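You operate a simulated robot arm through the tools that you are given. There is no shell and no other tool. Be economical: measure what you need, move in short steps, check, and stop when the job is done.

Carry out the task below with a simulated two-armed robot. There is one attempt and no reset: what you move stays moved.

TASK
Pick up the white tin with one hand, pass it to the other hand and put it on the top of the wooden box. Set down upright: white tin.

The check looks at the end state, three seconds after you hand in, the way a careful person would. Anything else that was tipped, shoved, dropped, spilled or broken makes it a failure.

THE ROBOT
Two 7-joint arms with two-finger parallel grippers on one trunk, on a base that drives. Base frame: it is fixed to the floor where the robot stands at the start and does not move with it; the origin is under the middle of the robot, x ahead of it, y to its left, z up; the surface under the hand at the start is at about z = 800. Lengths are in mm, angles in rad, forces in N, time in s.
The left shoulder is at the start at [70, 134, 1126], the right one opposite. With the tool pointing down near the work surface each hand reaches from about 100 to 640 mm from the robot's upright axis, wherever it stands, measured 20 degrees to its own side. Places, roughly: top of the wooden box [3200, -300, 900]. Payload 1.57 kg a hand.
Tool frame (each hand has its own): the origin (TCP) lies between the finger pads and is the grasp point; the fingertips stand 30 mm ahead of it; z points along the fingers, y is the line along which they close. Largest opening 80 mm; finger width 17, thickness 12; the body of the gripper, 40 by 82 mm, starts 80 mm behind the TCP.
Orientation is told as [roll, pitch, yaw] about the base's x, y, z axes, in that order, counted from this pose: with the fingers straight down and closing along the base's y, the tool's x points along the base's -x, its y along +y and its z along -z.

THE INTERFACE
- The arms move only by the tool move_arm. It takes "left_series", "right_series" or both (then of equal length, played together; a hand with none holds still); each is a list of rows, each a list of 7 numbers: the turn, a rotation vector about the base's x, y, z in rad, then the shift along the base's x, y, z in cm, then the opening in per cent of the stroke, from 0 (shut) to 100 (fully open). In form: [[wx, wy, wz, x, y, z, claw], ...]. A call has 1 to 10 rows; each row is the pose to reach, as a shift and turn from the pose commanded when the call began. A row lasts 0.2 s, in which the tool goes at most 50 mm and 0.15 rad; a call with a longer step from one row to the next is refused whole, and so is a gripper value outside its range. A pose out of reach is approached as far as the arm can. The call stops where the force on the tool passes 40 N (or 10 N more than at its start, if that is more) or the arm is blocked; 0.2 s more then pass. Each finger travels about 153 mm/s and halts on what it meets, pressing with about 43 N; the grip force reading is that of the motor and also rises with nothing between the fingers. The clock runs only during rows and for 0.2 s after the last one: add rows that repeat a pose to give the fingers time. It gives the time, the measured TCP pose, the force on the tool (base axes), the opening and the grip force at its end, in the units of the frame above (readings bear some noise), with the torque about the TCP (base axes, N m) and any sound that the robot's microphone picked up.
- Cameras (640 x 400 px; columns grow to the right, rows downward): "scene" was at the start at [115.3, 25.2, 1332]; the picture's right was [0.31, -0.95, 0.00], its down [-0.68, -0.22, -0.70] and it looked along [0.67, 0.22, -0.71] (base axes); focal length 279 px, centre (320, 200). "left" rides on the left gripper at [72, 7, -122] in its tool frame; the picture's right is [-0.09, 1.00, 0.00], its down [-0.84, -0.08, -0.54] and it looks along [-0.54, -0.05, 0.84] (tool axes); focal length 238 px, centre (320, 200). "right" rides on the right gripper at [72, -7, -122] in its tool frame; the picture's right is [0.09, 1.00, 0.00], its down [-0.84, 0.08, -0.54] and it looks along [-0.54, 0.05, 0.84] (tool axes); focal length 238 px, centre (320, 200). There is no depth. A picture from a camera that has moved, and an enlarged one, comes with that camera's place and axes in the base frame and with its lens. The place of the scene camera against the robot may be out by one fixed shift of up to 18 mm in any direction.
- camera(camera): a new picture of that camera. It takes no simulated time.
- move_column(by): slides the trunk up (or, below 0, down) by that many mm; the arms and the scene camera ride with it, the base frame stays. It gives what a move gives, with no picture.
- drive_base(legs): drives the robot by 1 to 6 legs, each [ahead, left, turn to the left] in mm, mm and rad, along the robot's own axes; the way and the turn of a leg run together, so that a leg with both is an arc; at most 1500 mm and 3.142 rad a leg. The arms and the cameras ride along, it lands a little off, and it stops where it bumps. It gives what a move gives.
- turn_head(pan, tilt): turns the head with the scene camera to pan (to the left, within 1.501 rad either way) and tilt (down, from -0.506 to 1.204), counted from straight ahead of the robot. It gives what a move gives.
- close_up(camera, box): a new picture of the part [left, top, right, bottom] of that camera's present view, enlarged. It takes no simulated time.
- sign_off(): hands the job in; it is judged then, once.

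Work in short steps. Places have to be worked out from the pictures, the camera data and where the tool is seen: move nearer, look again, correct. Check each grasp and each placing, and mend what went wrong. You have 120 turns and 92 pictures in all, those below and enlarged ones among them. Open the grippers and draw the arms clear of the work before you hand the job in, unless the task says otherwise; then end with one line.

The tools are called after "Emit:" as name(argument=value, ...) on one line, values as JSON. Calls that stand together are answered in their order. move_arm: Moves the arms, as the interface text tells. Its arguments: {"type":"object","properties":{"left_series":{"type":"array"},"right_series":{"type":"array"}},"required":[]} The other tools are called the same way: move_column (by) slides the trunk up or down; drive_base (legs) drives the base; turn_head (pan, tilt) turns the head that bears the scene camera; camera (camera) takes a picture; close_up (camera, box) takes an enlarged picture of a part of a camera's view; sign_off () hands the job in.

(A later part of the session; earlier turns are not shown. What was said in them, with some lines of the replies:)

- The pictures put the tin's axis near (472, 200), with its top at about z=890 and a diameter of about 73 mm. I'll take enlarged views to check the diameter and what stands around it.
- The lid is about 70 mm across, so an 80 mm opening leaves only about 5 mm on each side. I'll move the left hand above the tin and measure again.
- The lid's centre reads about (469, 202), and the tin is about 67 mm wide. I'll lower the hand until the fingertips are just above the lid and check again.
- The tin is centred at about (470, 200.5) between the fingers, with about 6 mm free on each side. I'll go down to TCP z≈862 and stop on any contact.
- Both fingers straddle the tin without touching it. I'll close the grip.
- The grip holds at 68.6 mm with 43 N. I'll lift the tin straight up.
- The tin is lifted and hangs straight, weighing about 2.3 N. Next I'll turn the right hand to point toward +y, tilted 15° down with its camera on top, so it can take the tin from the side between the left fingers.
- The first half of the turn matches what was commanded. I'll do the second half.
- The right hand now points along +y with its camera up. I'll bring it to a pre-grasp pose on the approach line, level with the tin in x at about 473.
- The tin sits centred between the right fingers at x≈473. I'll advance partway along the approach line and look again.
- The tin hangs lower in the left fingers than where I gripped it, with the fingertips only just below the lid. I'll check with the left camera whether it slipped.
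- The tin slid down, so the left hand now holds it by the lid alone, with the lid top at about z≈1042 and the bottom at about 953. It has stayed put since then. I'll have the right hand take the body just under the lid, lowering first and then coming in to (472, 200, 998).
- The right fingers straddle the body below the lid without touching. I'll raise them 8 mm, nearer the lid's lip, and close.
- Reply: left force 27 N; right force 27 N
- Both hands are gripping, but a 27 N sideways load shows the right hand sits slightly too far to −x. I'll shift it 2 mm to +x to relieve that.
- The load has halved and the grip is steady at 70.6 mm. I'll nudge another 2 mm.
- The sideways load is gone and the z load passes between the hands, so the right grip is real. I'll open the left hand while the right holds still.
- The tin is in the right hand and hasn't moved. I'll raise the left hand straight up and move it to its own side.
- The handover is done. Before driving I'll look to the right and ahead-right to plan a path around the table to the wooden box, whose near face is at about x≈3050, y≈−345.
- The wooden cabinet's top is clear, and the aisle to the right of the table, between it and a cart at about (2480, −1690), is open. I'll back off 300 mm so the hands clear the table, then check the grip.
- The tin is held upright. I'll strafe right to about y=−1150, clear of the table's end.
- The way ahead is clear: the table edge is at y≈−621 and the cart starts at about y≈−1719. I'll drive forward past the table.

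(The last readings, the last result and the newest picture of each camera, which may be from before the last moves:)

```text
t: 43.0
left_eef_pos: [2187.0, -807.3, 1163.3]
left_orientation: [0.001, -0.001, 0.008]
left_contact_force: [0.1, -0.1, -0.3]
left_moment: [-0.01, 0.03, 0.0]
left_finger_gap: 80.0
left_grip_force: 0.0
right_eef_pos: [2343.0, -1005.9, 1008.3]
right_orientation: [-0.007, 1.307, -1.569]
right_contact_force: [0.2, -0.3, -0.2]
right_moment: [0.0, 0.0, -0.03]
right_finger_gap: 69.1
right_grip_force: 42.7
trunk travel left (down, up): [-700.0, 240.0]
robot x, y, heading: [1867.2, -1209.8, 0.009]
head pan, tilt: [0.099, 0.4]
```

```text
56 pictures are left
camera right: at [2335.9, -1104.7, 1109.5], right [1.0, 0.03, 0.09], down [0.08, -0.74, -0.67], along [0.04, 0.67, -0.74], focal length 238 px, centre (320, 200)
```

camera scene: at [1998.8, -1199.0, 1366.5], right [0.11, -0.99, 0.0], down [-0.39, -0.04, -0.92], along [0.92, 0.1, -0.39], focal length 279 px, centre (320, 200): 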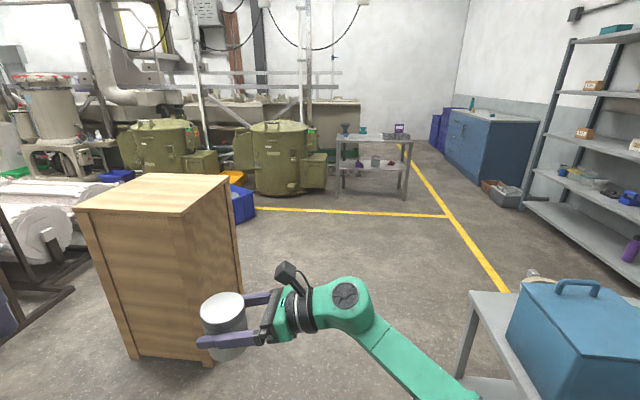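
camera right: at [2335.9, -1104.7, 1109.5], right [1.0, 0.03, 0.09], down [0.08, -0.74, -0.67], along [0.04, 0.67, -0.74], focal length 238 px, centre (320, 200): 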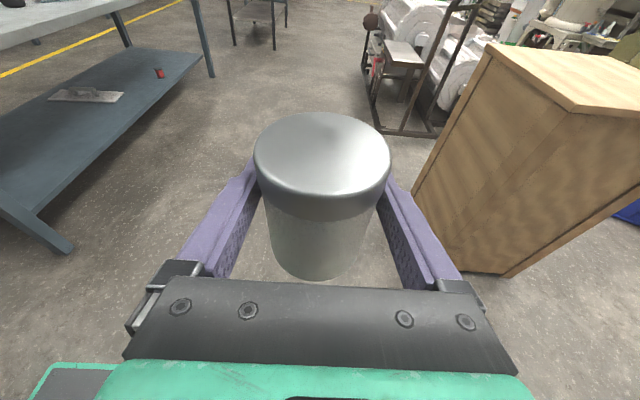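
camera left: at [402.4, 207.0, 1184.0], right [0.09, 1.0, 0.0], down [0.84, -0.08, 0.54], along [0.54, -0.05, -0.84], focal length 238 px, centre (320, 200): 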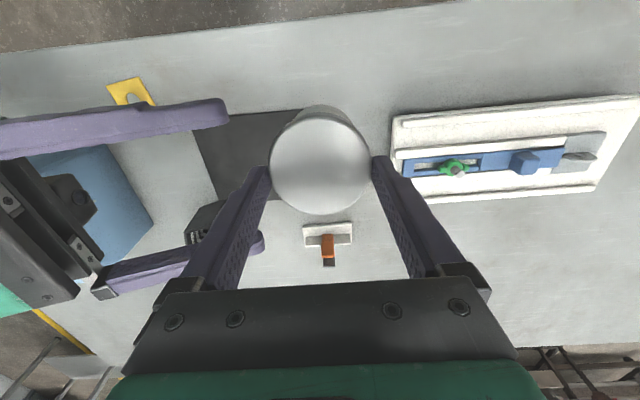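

The cabinet top's near edge is at x≈2915 and its right edge at y≈−560. I'll raise the trunk for clearance, strafe left to y≈−680, go ahead to x≈2300, and measure again.

Emit:
move_column(by=80)

Emit:
drive_base(legs=[[0, 530, -0.009], [430, 0, 0]])

Emit:
turn_head(pan=0.35, tilt=0.7)

Emit:
camera(camera="scene")

Emit:
camera(camera="right")

```text
t: 44.1
left_eef_pos: [2187.7, -807.2, 1243.1]
left_orientation: [0.001, -0.002, 0.009]
left_contact_force: [-0.6, -0.8, 0.8]
left_moment: [-0.01, -0.02, -0.03]
left_finger_gap: 79.9
left_grip_force: 0.1
right_eef_pos: [2343.4, -1005.5, 1087.2]
right_orientation: [-0.009, 1.307, -1.573]
right_contact_force: [-0.2, 0.1, -1.6]
right_moment: [-0.02, -0.01, -0.01]
right_finger_gap: 69.1
right_grip_force: 42.6
trunk travel left (down, up): [-780.0, 160.0]
robot x, y, heading: [1869.0, -1211.8, 0.001]
head pan, tilt: [0.099, 0.4]
```

```text
t: 49.5
left_eef_pos: [2626.0, -271.1, 1242.6]
left_orientation: [0.003, -0.003, 0.007]
left_contact_force: [0.3, -0.4, 0.0]
left_moment: [0.04, 0.0, 0.02]
left_finger_gap: 80.2
left_grip_force: 0.1
right_eef_pos: [2780.0, -470.0, 1089.4]
right_orientation: [-0.005, 1.306, -1.568]
right_contact_force: [0.2, 0.4, -2.8]
right_moment: [0.0, -0.03, -0.03]
right_finger_gap: 68.9
right_grip_force: 42.9
trunk travel left (down, up): [-780.0, 160.0]
robot x, y, heading: [2312.7, -675.2, 0.006]
head pan, tilt: [0.099, 0.4]
```

```text
t: 50.3
left_eef_pos: [2626.7, -272.2, 1243.0]
left_orientation: [0.002, 0.0, 0.008]
left_contact_force: [1.0, -0.1, -0.5]
left_moment: [-0.02, 0.0, 0.03]
left_finger_gap: 80.3
left_grip_force: 0.1
right_eef_pos: [2780.4, -469.8, 1088.2]
right_orientation: [-0.01, 1.308, -1.575]
right_contact_force: [-0.6, 0.3, -2.8]
right_moment: [0.03, 0.03, 0.01]
right_finger_gap: 69.0
right_grip_force: 43.0
trunk travel left (down, up): [-780.0, 160.0]
robot x, y, heading: [2309.3, -676.3, 0.007]
head pan, tilt: [0.351, 0.7]
```

```text
55 pictures are left
camera scene: at [2425.9, -643.7, 1419.6], right [0.35, -0.94, 0.0], down [-0.6, -0.23, -0.76], along [0.72, 0.27, -0.64], focal length 279 px, centre (320, 200)
```

scene: 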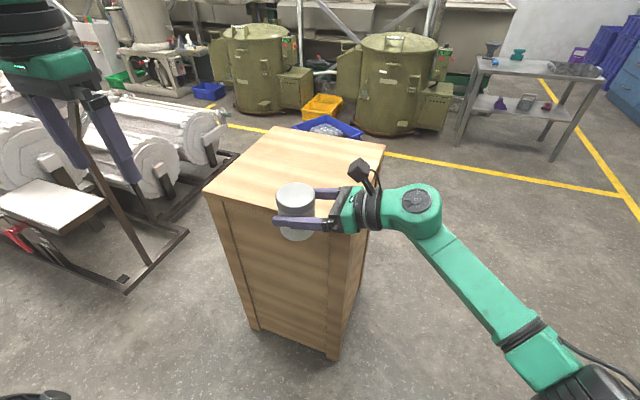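

```text
54 pictures are left
camera right: at [2775.4, -569.4, 1189.2], right [1.0, 0.03, 0.09], down [0.08, -0.74, -0.67], along [0.04, 0.67, -0.74], focal length 238 px, centre (320, 200)
```

right: 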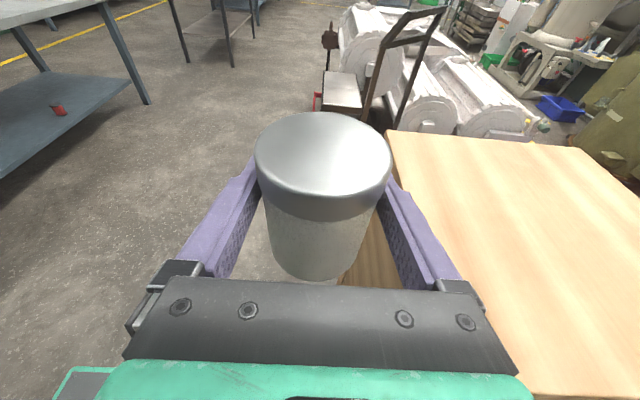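

The cabinet top spans x≈2938–3390 and y≈−550 to −85. I'll drive forward 250 mm, which puts the tin over the top at about (3030, −455) with the wrist staying outside the right edge.

Emit:
drive_base(legs=[[250, 15, -0.007]])

Emit:
camera(camera="scene")

Emit:
camera(camera="right")

Emit:
camera(camera="left")

```text
t: 52.1
left_eef_pos: [2873.8, -258.9, 1243.7]
left_orientation: [0.001, -0.001, -0.002]
left_contact_force: [0.7, -0.7, 0.9]
left_moment: [0.0, -0.02, -0.05]
left_finger_gap: 79.8
left_grip_force: 0.2
right_eef_pos: [3026.7, -458.6, 1087.5]
right_orientation: [-0.004, 1.307, -1.576]
right_contact_force: [-0.1, -0.1, -1.9]
right_moment: [-0.02, 0.01, -0.01]
right_finger_gap: 68.8
right_grip_force: 43.1
trunk travel left (down, up): [-780.0, 160.0]
robot x, y, heading: [2551.1, -659.7, -0.007]
head pan, tilt: [0.351, 0.7]
```

```text
53 pictures are left
camera scene: at [2667.9, -629.3, 1419.8], right [0.34, -0.94, 0.0], down [-0.6, -0.22, -0.77], along [0.72, 0.26, -0.64], focal length 279 px, centre (320, 200)
```

scene: 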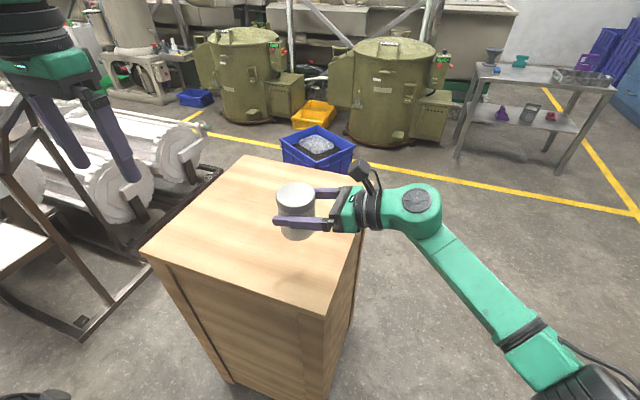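

```text
52 pictures are left
camera right: at [3018.4, -558.0, 1190.1], right [1.0, 0.02, 0.09], down [0.07, -0.74, -0.67], along [0.05, 0.67, -0.74], focal length 238 px, centre (320, 200)
```

right: 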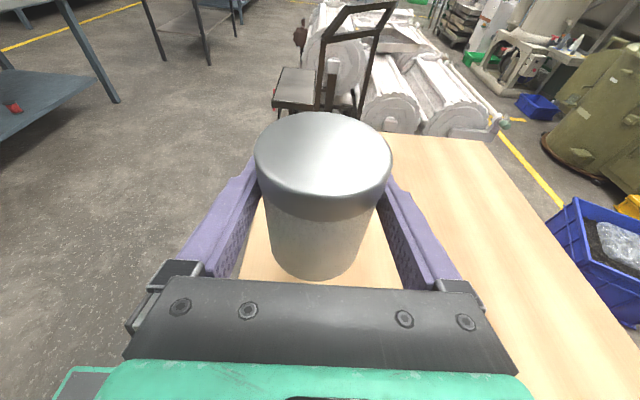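

```text
51 pictures are left
camera left: at [2801.0, -253.1, 1365.2], right [0.09, 1.0, 0.0], down [0.84, -0.08, 0.54], along [0.54, -0.05, -0.84], focal length 238 px, centre (320, 200)
```

left: 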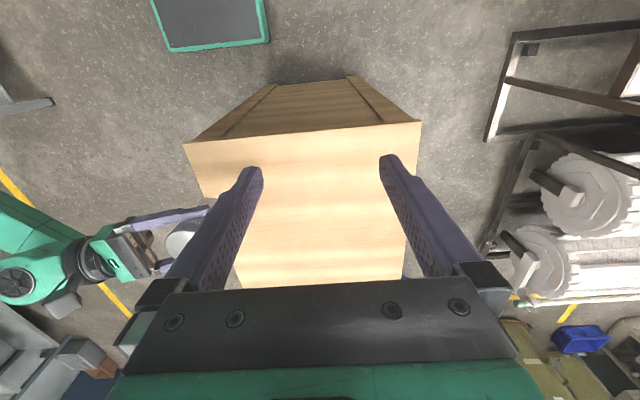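

The measurements agree (right edge y≈−541, near edge x≈2939), and the robot base stands clear of the cabinet. I'll move the hand 5 cm further in and 2 cm left, and lower it 8 cm.

Emit:
move_arm(right_series=[[0, 0, 0, 2, 1, 0, 0], [0, 0, 0, 4, 2, 0, 0], [0, 0, 0, 5, 2, -2, 0], [0, 0, 0, 5, 2, -4, 0], [0, 0, 0, 5, 2, -6, 0], [0, 0, 0, 5, 2, -8, 0], [0, 0, 0, 5, 2, -8, 0]])

Emit:
camera(camera="scene")

Emit:
camera(camera="left")

```text
t: 53.7
left_eef_pos: [2873.3, -260.1, 1243.6]
left_orientation: [0.002, 0.001, 0.0]
left_contact_force: [0.5, 0.1, -0.2]
left_moment: [-0.01, -0.02, 0.0]
left_finger_gap: 80.0
left_grip_force: 0.0
right_eef_pos: [3077.9, -440.4, 1007.6]
right_orientation: [-0.009, 1.307, -1.581]
right_contact_force: [0.3, 0.1, -2.3]
right_moment: [-0.02, 0.03, 0.02]
right_finger_gap: 68.8
right_grip_force: 42.9
trunk travel left (down, up): [-780.0, 160.0]
robot x, y, heading: [2553.6, -663.2, -0.002]
head pan, tilt: [0.351, 0.7]
```

```text
50 pictures are left
camera scene: at [2669.5, -629.2, 1419.6], right [0.34, -0.94, 0.0], down [-0.61, -0.22, -0.76], along [0.72, 0.26, -0.64], focal length 279 px, centre (320, 200)
```

scene: 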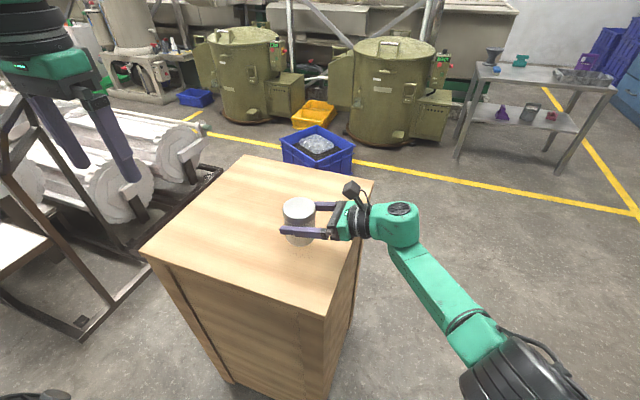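

```text
49 pictures are left
camera left: at [2802.6, -253.0, 1364.9], right [0.09, 1.0, 0.0], down [0.84, -0.08, 0.54], along [0.54, -0.05, -0.84], focal length 238 px, centre (320, 200)
```

left: 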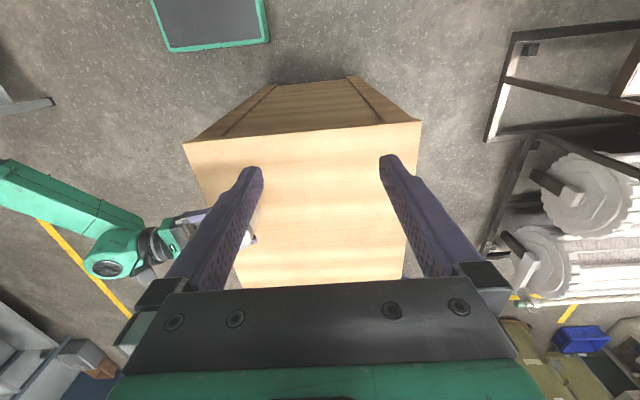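

The tin is over the top and the wrist and forearm are outside the right edge. I'll lower 38 mm and check the gap.

Emit:
move_arm(right_series=[[0, 0, 0, 0, 0, -1.5, 0], [0, 0, 0, 0, 0, -3, 0], [0, 0, 0, 0, 0, -3.8, 0], [0, 0, 0, 0, 0, -3.8, 0]])

Emit:
close_up(camera="scene", box=[220, 150, 420, 275])

Emit:
camera(camera="right")

```text
t: 54.7
left_eef_pos: [2875.2, -259.2, 1241.7]
left_orientation: [0.001, 0.001, -0.003]
left_contact_force: [0.9, -0.3, 0.2]
left_moment: [0.02, 0.0, -0.01]
left_finger_gap: 79.9
left_grip_force: 0.0
right_eef_pos: [3077.4, -436.7, 970.2]
right_orientation: [-0.008, 1.308, -1.579]
right_contact_force: [-0.2, -0.2, -1.7]
right_moment: [-0.02, 0.0, 0.01]
right_finger_gap: 68.8
right_grip_force: 42.8
trunk travel left (down, up): [-780.0, 160.0]
robot x, y, heading: [2550.4, -653.9, -0.003]
head pan, tilt: [0.351, 0.7]
```

```text
3.20 times, centred on (320, 212) of scene
camera zoom: at [2669.8, -629.2, 1419.6], right [0.34, -0.94, 0.0], down [-0.61, -0.22, -0.76], along [0.72, 0.26, -0.64], focal length 894 px, centre (320, 160)
```

zoom: 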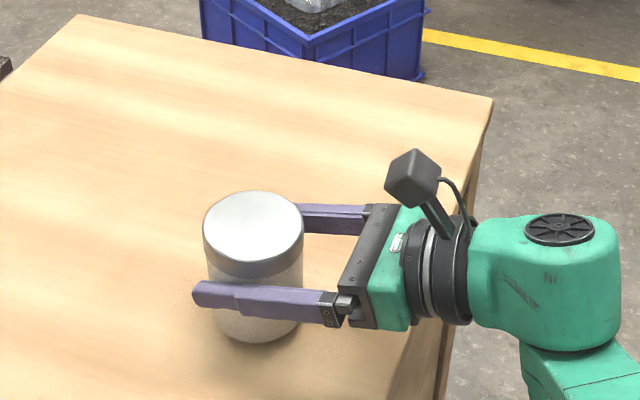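

```text
47 pictures are left
camera right: at [3070.4, -536.9, 1071.9], right [1.0, 0.02, 0.09], down [0.07, -0.74, -0.67], along [0.05, 0.67, -0.74], focal length 238 px, centre (320, 200)
```

right: 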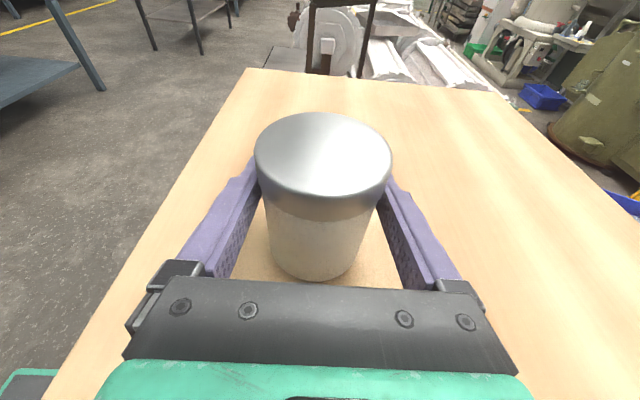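

Only about 15 mm remains by my estimate. I'll lower in small steps and watch the force.

Emit:
move_arm(right_series=[[0, 0, 0, 0, 0, -0.4, 0], [0, 0, 0, 0, 0, -0.8, 0], [0, 0, 0, 0, 0, -1.0, 0], [0, 0, 0, 0, 0, -1.0, 0]])

```text
t: 55.7
left_eef_pos: [2874.0, -259.0, 1242.0]
left_orientation: [-0.001, -0.001, -0.002]
left_contact_force: [0.0, 0.3, 0.0]
left_moment: [0.0, 0.0, 0.02]
left_finger_gap: 80.0
left_grip_force: 0.0
right_eef_pos: [3077.2, -439.0, 960.7]
right_orientation: [-0.007, 1.306, -1.582]
right_contact_force: [-0.1, -0.1, -2.6]
right_moment: [0.03, -0.01, 0.03]
right_finger_gap: 68.6
right_grip_force: 43.5
trunk travel left (down, up): [-780.0, 160.0]
robot x, y, heading: [2552.4, -656.6, -0.006]
head pan, tilt: [0.351, 0.7]
```

No contact yet at TCP z=960.7. I'll continue in small steps.

Emit:
move_arm(right_series=[[0, 0, 0, 0, 0, -0.2, 0], [0, 0, 0, 0, 0, -0.4, 0], [0, 0, 0, 0, 0, -0.4, 0]])

Emit:
close_up(camera="right", box=[240, 180, 400, 280])

```text
t: 56.5
left_eef_pos: [2875.4, -258.6, 1242.5]
left_orientation: [0.001, 0.003, 0.0]
left_contact_force: [-0.1, 0.1, -0.2]
left_moment: [0.02, -0.03, -0.03]
left_finger_gap: 80.2
left_grip_force: 0.1
right_eef_pos: [3079.0, -439.2, 961.6]
right_orientation: [0.034, 1.313, -1.538]
right_contact_force: [0.1, 0.5, -2.2]
right_moment: [0.01, -0.02, 0.01]
right_finger_gap: 68.8
right_grip_force: 42.6
right hand out of reach, approached as far as the arm can: row 2
trunk travel left (down, up): [-780.0, 160.0]
robot x, y, heading: [2553.2, -658.6, -0.005]
head pan, tilt: [0.351, 0.7]
```

```text
4.00 times, centred on (320, 230) of right
camera zoom: at [3070.5, -537.9, 1062.1], right [0.99, 0.02, 0.1], down [0.08, -0.74, -0.67], along [0.06, 0.67, -0.74], focal length 953 px, centre (320, 80)
```

zoom: 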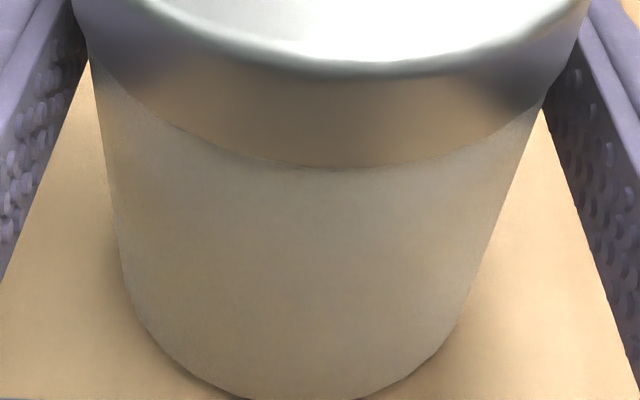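

The arm has hit a joint limit. I'll raise the hand 10 mm to get its orientation back, then lower with the trunk instead.

Emit:
move_arm(right_series=[[0, 0, 0, 0, 0, 0.5, 0], [0, 0, 0, 0, 0, 1.4, 0], [0, 0, 0, 0, 0, 1.4, 0]])

Emit:
move_column(by=-12)

```text
t: 57.3
left_eef_pos: [2873.7, -259.4, 1242.9]
left_orientation: [0.001, 0.001, -0.001]
left_contact_force: [0.3, -0.7, 0.8]
left_moment: [0.03, 0.0, -0.04]
left_finger_gap: 79.9
left_grip_force: 0.0
right_eef_pos: [3076.8, -439.1, 969.7]
right_orientation: [-0.008, 1.308, -1.584]
right_contact_force: [0.8, 0.1, -2.3]
right_moment: [-0.01, 0.01, -0.02]
right_finger_gap: 68.8
right_grip_force: 42.3
trunk travel left (down, up): [-780.0, 160.0]
robot x, y, heading: [2552.9, -658.7, 0.0]
head pan, tilt: [0.351, 0.7]
```

```text
t: 57.9
left_eef_pos: [2874.0, -259.5, 1231.1]
left_orientation: [0.003, -0.002, -0.004]
left_contact_force: [0.0, -0.9, 0.3]
left_moment: [-0.01, -0.02, -0.01]
left_finger_gap: 80.3
left_grip_force: 0.1
right_eef_pos: [3073.8, -439.1, 959.6]
right_orientation: [-0.006, 1.309, -1.577]
right_contact_force: [1.0, -0.9, 4.1]
right_moment: [-0.18, 0.08, 0.03]
right_finger_gap: 68.7
right_grip_force: 43.3
trunk travel left (down, up): [-768.0, 172.0]
robot x, y, heading: [2546.1, -658.9, -0.002]
head pan, tilt: [0.351, 0.7]
```

Force z went from −2.3 to +4.1 N, so the tin's base is touching. I'll press 1 mm more to seat it flat and look.

Emit:
move_column(by=-1)

Emit:
close_up(camera="scene", box=[220, 150, 420, 275])

Emit:
close_up(camera="right", box=[200, 100, 440, 290])

```text
t: 58.4
left_eef_pos: [2873.2, -259.8, 1231.1]
left_orientation: [0.001, -0.004, -0.002]
left_contact_force: [-0.3, 1.0, 0.1]
left_moment: [-0.03, 0.02, 0.03]
left_finger_gap: 79.9
left_grip_force: 0.1
right_eef_pos: [3075.2, -438.6, 959.4]
right_orientation: [-0.001, 1.31, -1.575]
right_contact_force: [4.9, 0.4, 12.5]
right_moment: [-0.29, 0.01, 0.09]
right_finger_gap: 68.9
right_grip_force: 43.2
trunk travel left (down, up): [-767.0, 173.0]
robot x, y, heading: [2549.7, -657.2, -0.003]
head pan, tilt: [0.351, 0.7]
```

```text
3.20 times, centred on (320, 212) of scene
camera zoom: at [2668.6, -629.9, 1406.9], right [0.34, -0.94, 0.0], down [-0.6, -0.22, -0.77], along [0.72, 0.26, -0.64], focal length 894 px, centre (320, 160)
```

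zoom: 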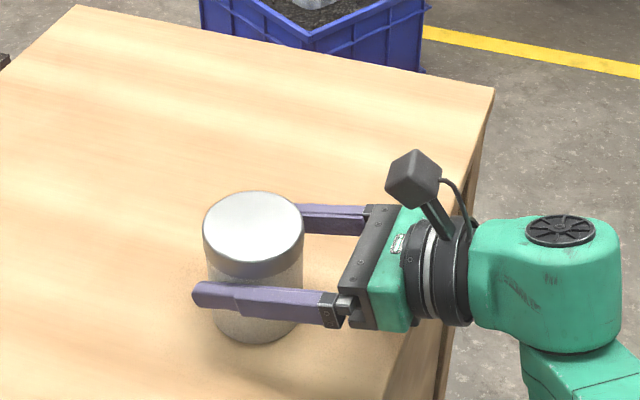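

```text
2.11 times, centred on (320, 195) of right
camera zoom: at [3068.4, -538.1, 1060.1], right [1.0, 0.02, 0.09], down [0.07, -0.74, -0.67], along [0.05, 0.67, -0.74], focal length 502 px, centre (320, 210)
```

zoom: 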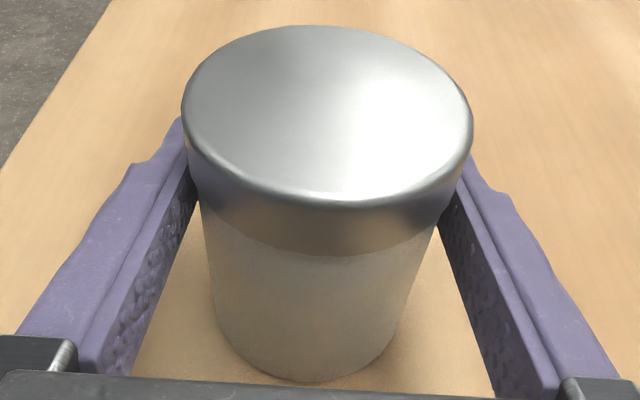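

The tin is seated upright on the wood with about 12 N of downforce. I'll open the right hand in steps.

Emit:
move_arm(right_series=[[0, 0, 0, 0, 0, 0, 87], [0, 0, 0, 0, 0, 0, 92], [0, 0, 0, 0, 0, 0, 100], [0, 0, 0, 0, 0, 0, 100], [0, 0, 0, 0, 0, 0, 100]])

Emit:
close_up(camera="right", box=[200, 100, 440, 290])

Emit:
close_up(camera="scene", box=[220, 150, 420, 275])

```text
t: 59.6
left_eef_pos: [2873.5, -258.9, 1229.7]
left_orientation: [0.002, -0.001, 0.0]
left_contact_force: [0.3, 0.4, -0.4]
left_moment: [0.0, 0.0, 0.01]
left_finger_gap: 80.0
left_grip_force: 0.1
right_eef_pos: [3074.9, -437.6, 955.7]
right_orientation: [-0.008, 1.307, -1.58]
right_contact_force: [-0.3, 0.6, 0.0]
right_moment: [0.01, -0.01, -0.04]
right_finger_gap: 80.0
right_grip_force: 0.0
trunk travel left (down, up): [-767.0, 173.0]
robot x, y, heading: [2550.0, -660.1, -0.002]
head pan, tilt: [0.351, 0.7]
```

```text
2.11 times, centred on (320, 195) of right
camera zoom: at [3068.5, -537.7, 1058.5], right [1.0, 0.02, 0.09], down [0.07, -0.74, -0.67], along [0.05, 0.67, -0.74], focal length 502 px, centre (320, 210)
```

zoom: 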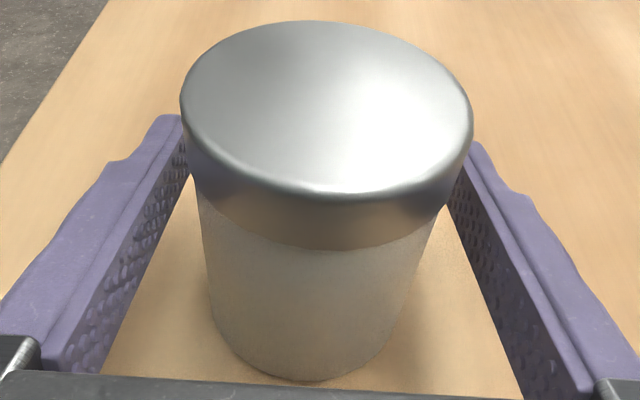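

```text
3.20 times, centred on (320, 212) of scene
camera zoom: at [2669.2, -629.3, 1406.7], right [0.34, -0.94, 0.0], down [-0.61, -0.22, -0.76], along [0.72, 0.26, -0.64], focal length 894 px, centre (320, 160)
```

zoom: 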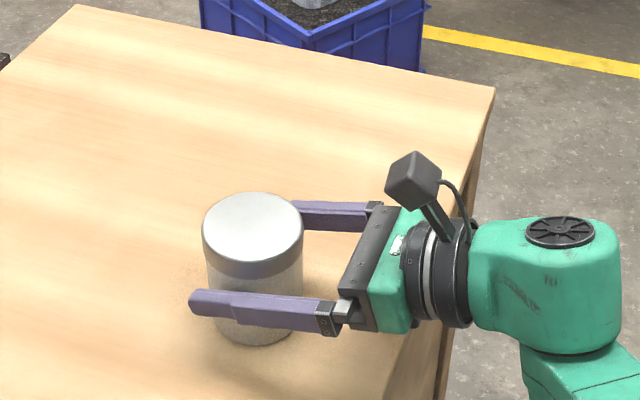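

The tin stands free and the fingers are clear on both sides. I'll withdraw the right hand straight back along its approach line.

Emit:
move_arm(right_series=[[0, 0, 0, 0, -1.0, 0.27, 100], [0, 0, 0, 0, -2.5, 0.7, 100], [0, 0, 0, 0, -4.5, 1.2, 100], [0, 0, 0, 0, -7, 1.9, 100], [0, 0, 0, 0, -10, 2.7, 100], [0, 0, 0, 0, -13.5, 3.6, 100], [0, 0, 0, 0, -17, 4.6, 100], [0, 0, 0, 0, -19, 6, 100], [0, 0, 0, 0, -19, 6, 100]])

Emit:
camera(camera="scene")

Emit:
camera(camera="right")

```text
t: 61.6
left_eef_pos: [2874.4, -258.7, 1229.7]
left_orientation: [0.002, 0.0, -0.003]
left_contact_force: [-0.1, -0.3, 0.2]
left_moment: [0.0, 0.01, -0.02]
left_finger_gap: 79.9
left_grip_force: 0.1
right_eef_pos: [3075.9, -631.3, 1017.8]
right_orientation: [-0.009, 1.307, -1.582]
right_contact_force: [-0.8, -0.1, 0.4]
right_moment: [0.01, -0.03, 0.03]
right_finger_gap: 80.1
right_grip_force: 0.0
trunk travel left (down, up): [-767.0, 173.0]
robot x, y, heading: [2548.2, -656.9, 0.0]
head pan, tilt: [0.351, 0.7]
```

```text
41 pictures are left
camera scene: at [2669.5, -628.9, 1406.6], right [0.34, -0.94, 0.0], down [-0.61, -0.22, -0.76], along [0.72, 0.26, -0.64], focal length 279 px, centre (320, 200)
```

scene: 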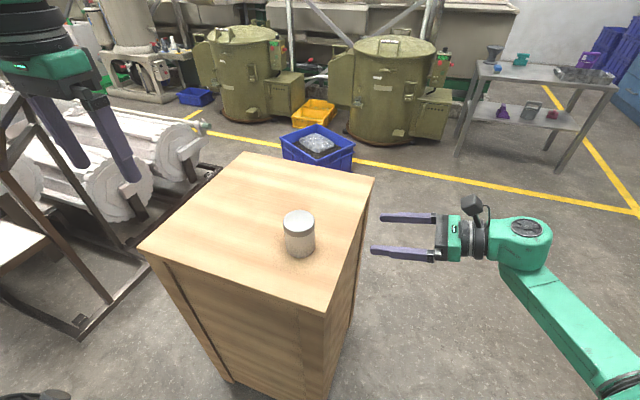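

```text
40 pictures are left
camera right: at [3068.9, -729.6, 1119.5], right [1.0, 0.02, 0.09], down [0.07, -0.74, -0.67], along [0.05, 0.67, -0.74], focal length 238 px, centre (320, 200)
```

right: 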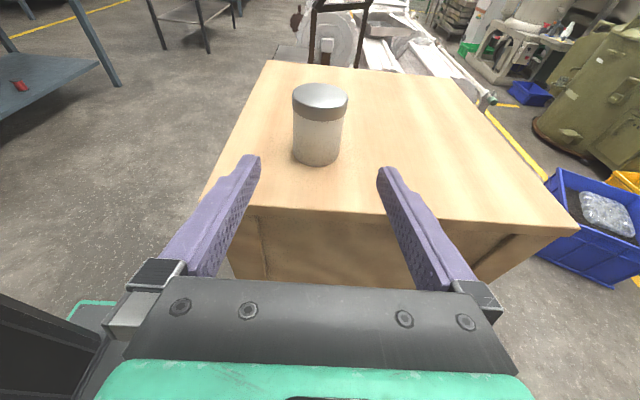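

The tin stands upright on the top, well in from the edges, and both hands are empty. I'll back the robot off a little to be fully clear.

Emit:
drive_base(legs=[[-250, 0, 0]])

Emit:
camera(camera="scene")

```text
t: 63.4
left_eef_pos: [2629.3, -257.3, 1229.6]
left_orientation: [0.002, -0.001, 0.003]
left_contact_force: [0.1, 0.2, -0.3]
left_moment: [-0.01, 0.03, 0.01]
left_finger_gap: 79.9
left_grip_force: 0.1
right_eef_pos: [2832.7, -627.9, 1017.3]
right_orientation: [-0.013, 1.306, -1.579]
right_contact_force: [-0.7, 0.1, 0.1]
right_moment: [-0.03, -0.01, 0.02]
right_finger_gap: 79.9
right_grip_force: 0.0
trunk travel left (down, up): [-767.0, 173.0]
robot x, y, heading: [2307.9, -661.9, 0.002]
head pan, tilt: [0.351, 0.7]
```

```text
39 pictures are left
camera scene: at [2427.6, -628.9, 1406.5], right [0.35, -0.94, 0.0], down [-0.6, -0.22, -0.76], along [0.72, 0.27, -0.65], focal length 279 px, centre (320, 200)
```

scene: 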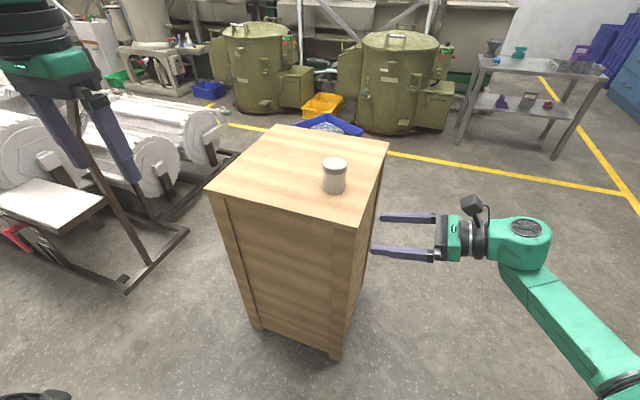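

The tin is upright on the wooden box, the grippers are open and both arms are clear. I'll hand the job in.

Emit:
sign_off()

```text
The job is handed in.
```

The left hand picked up the white tin, passed it to the right hand in the air, and the right hand set it upright on top of the wooden box; the last picture shows it standing there.
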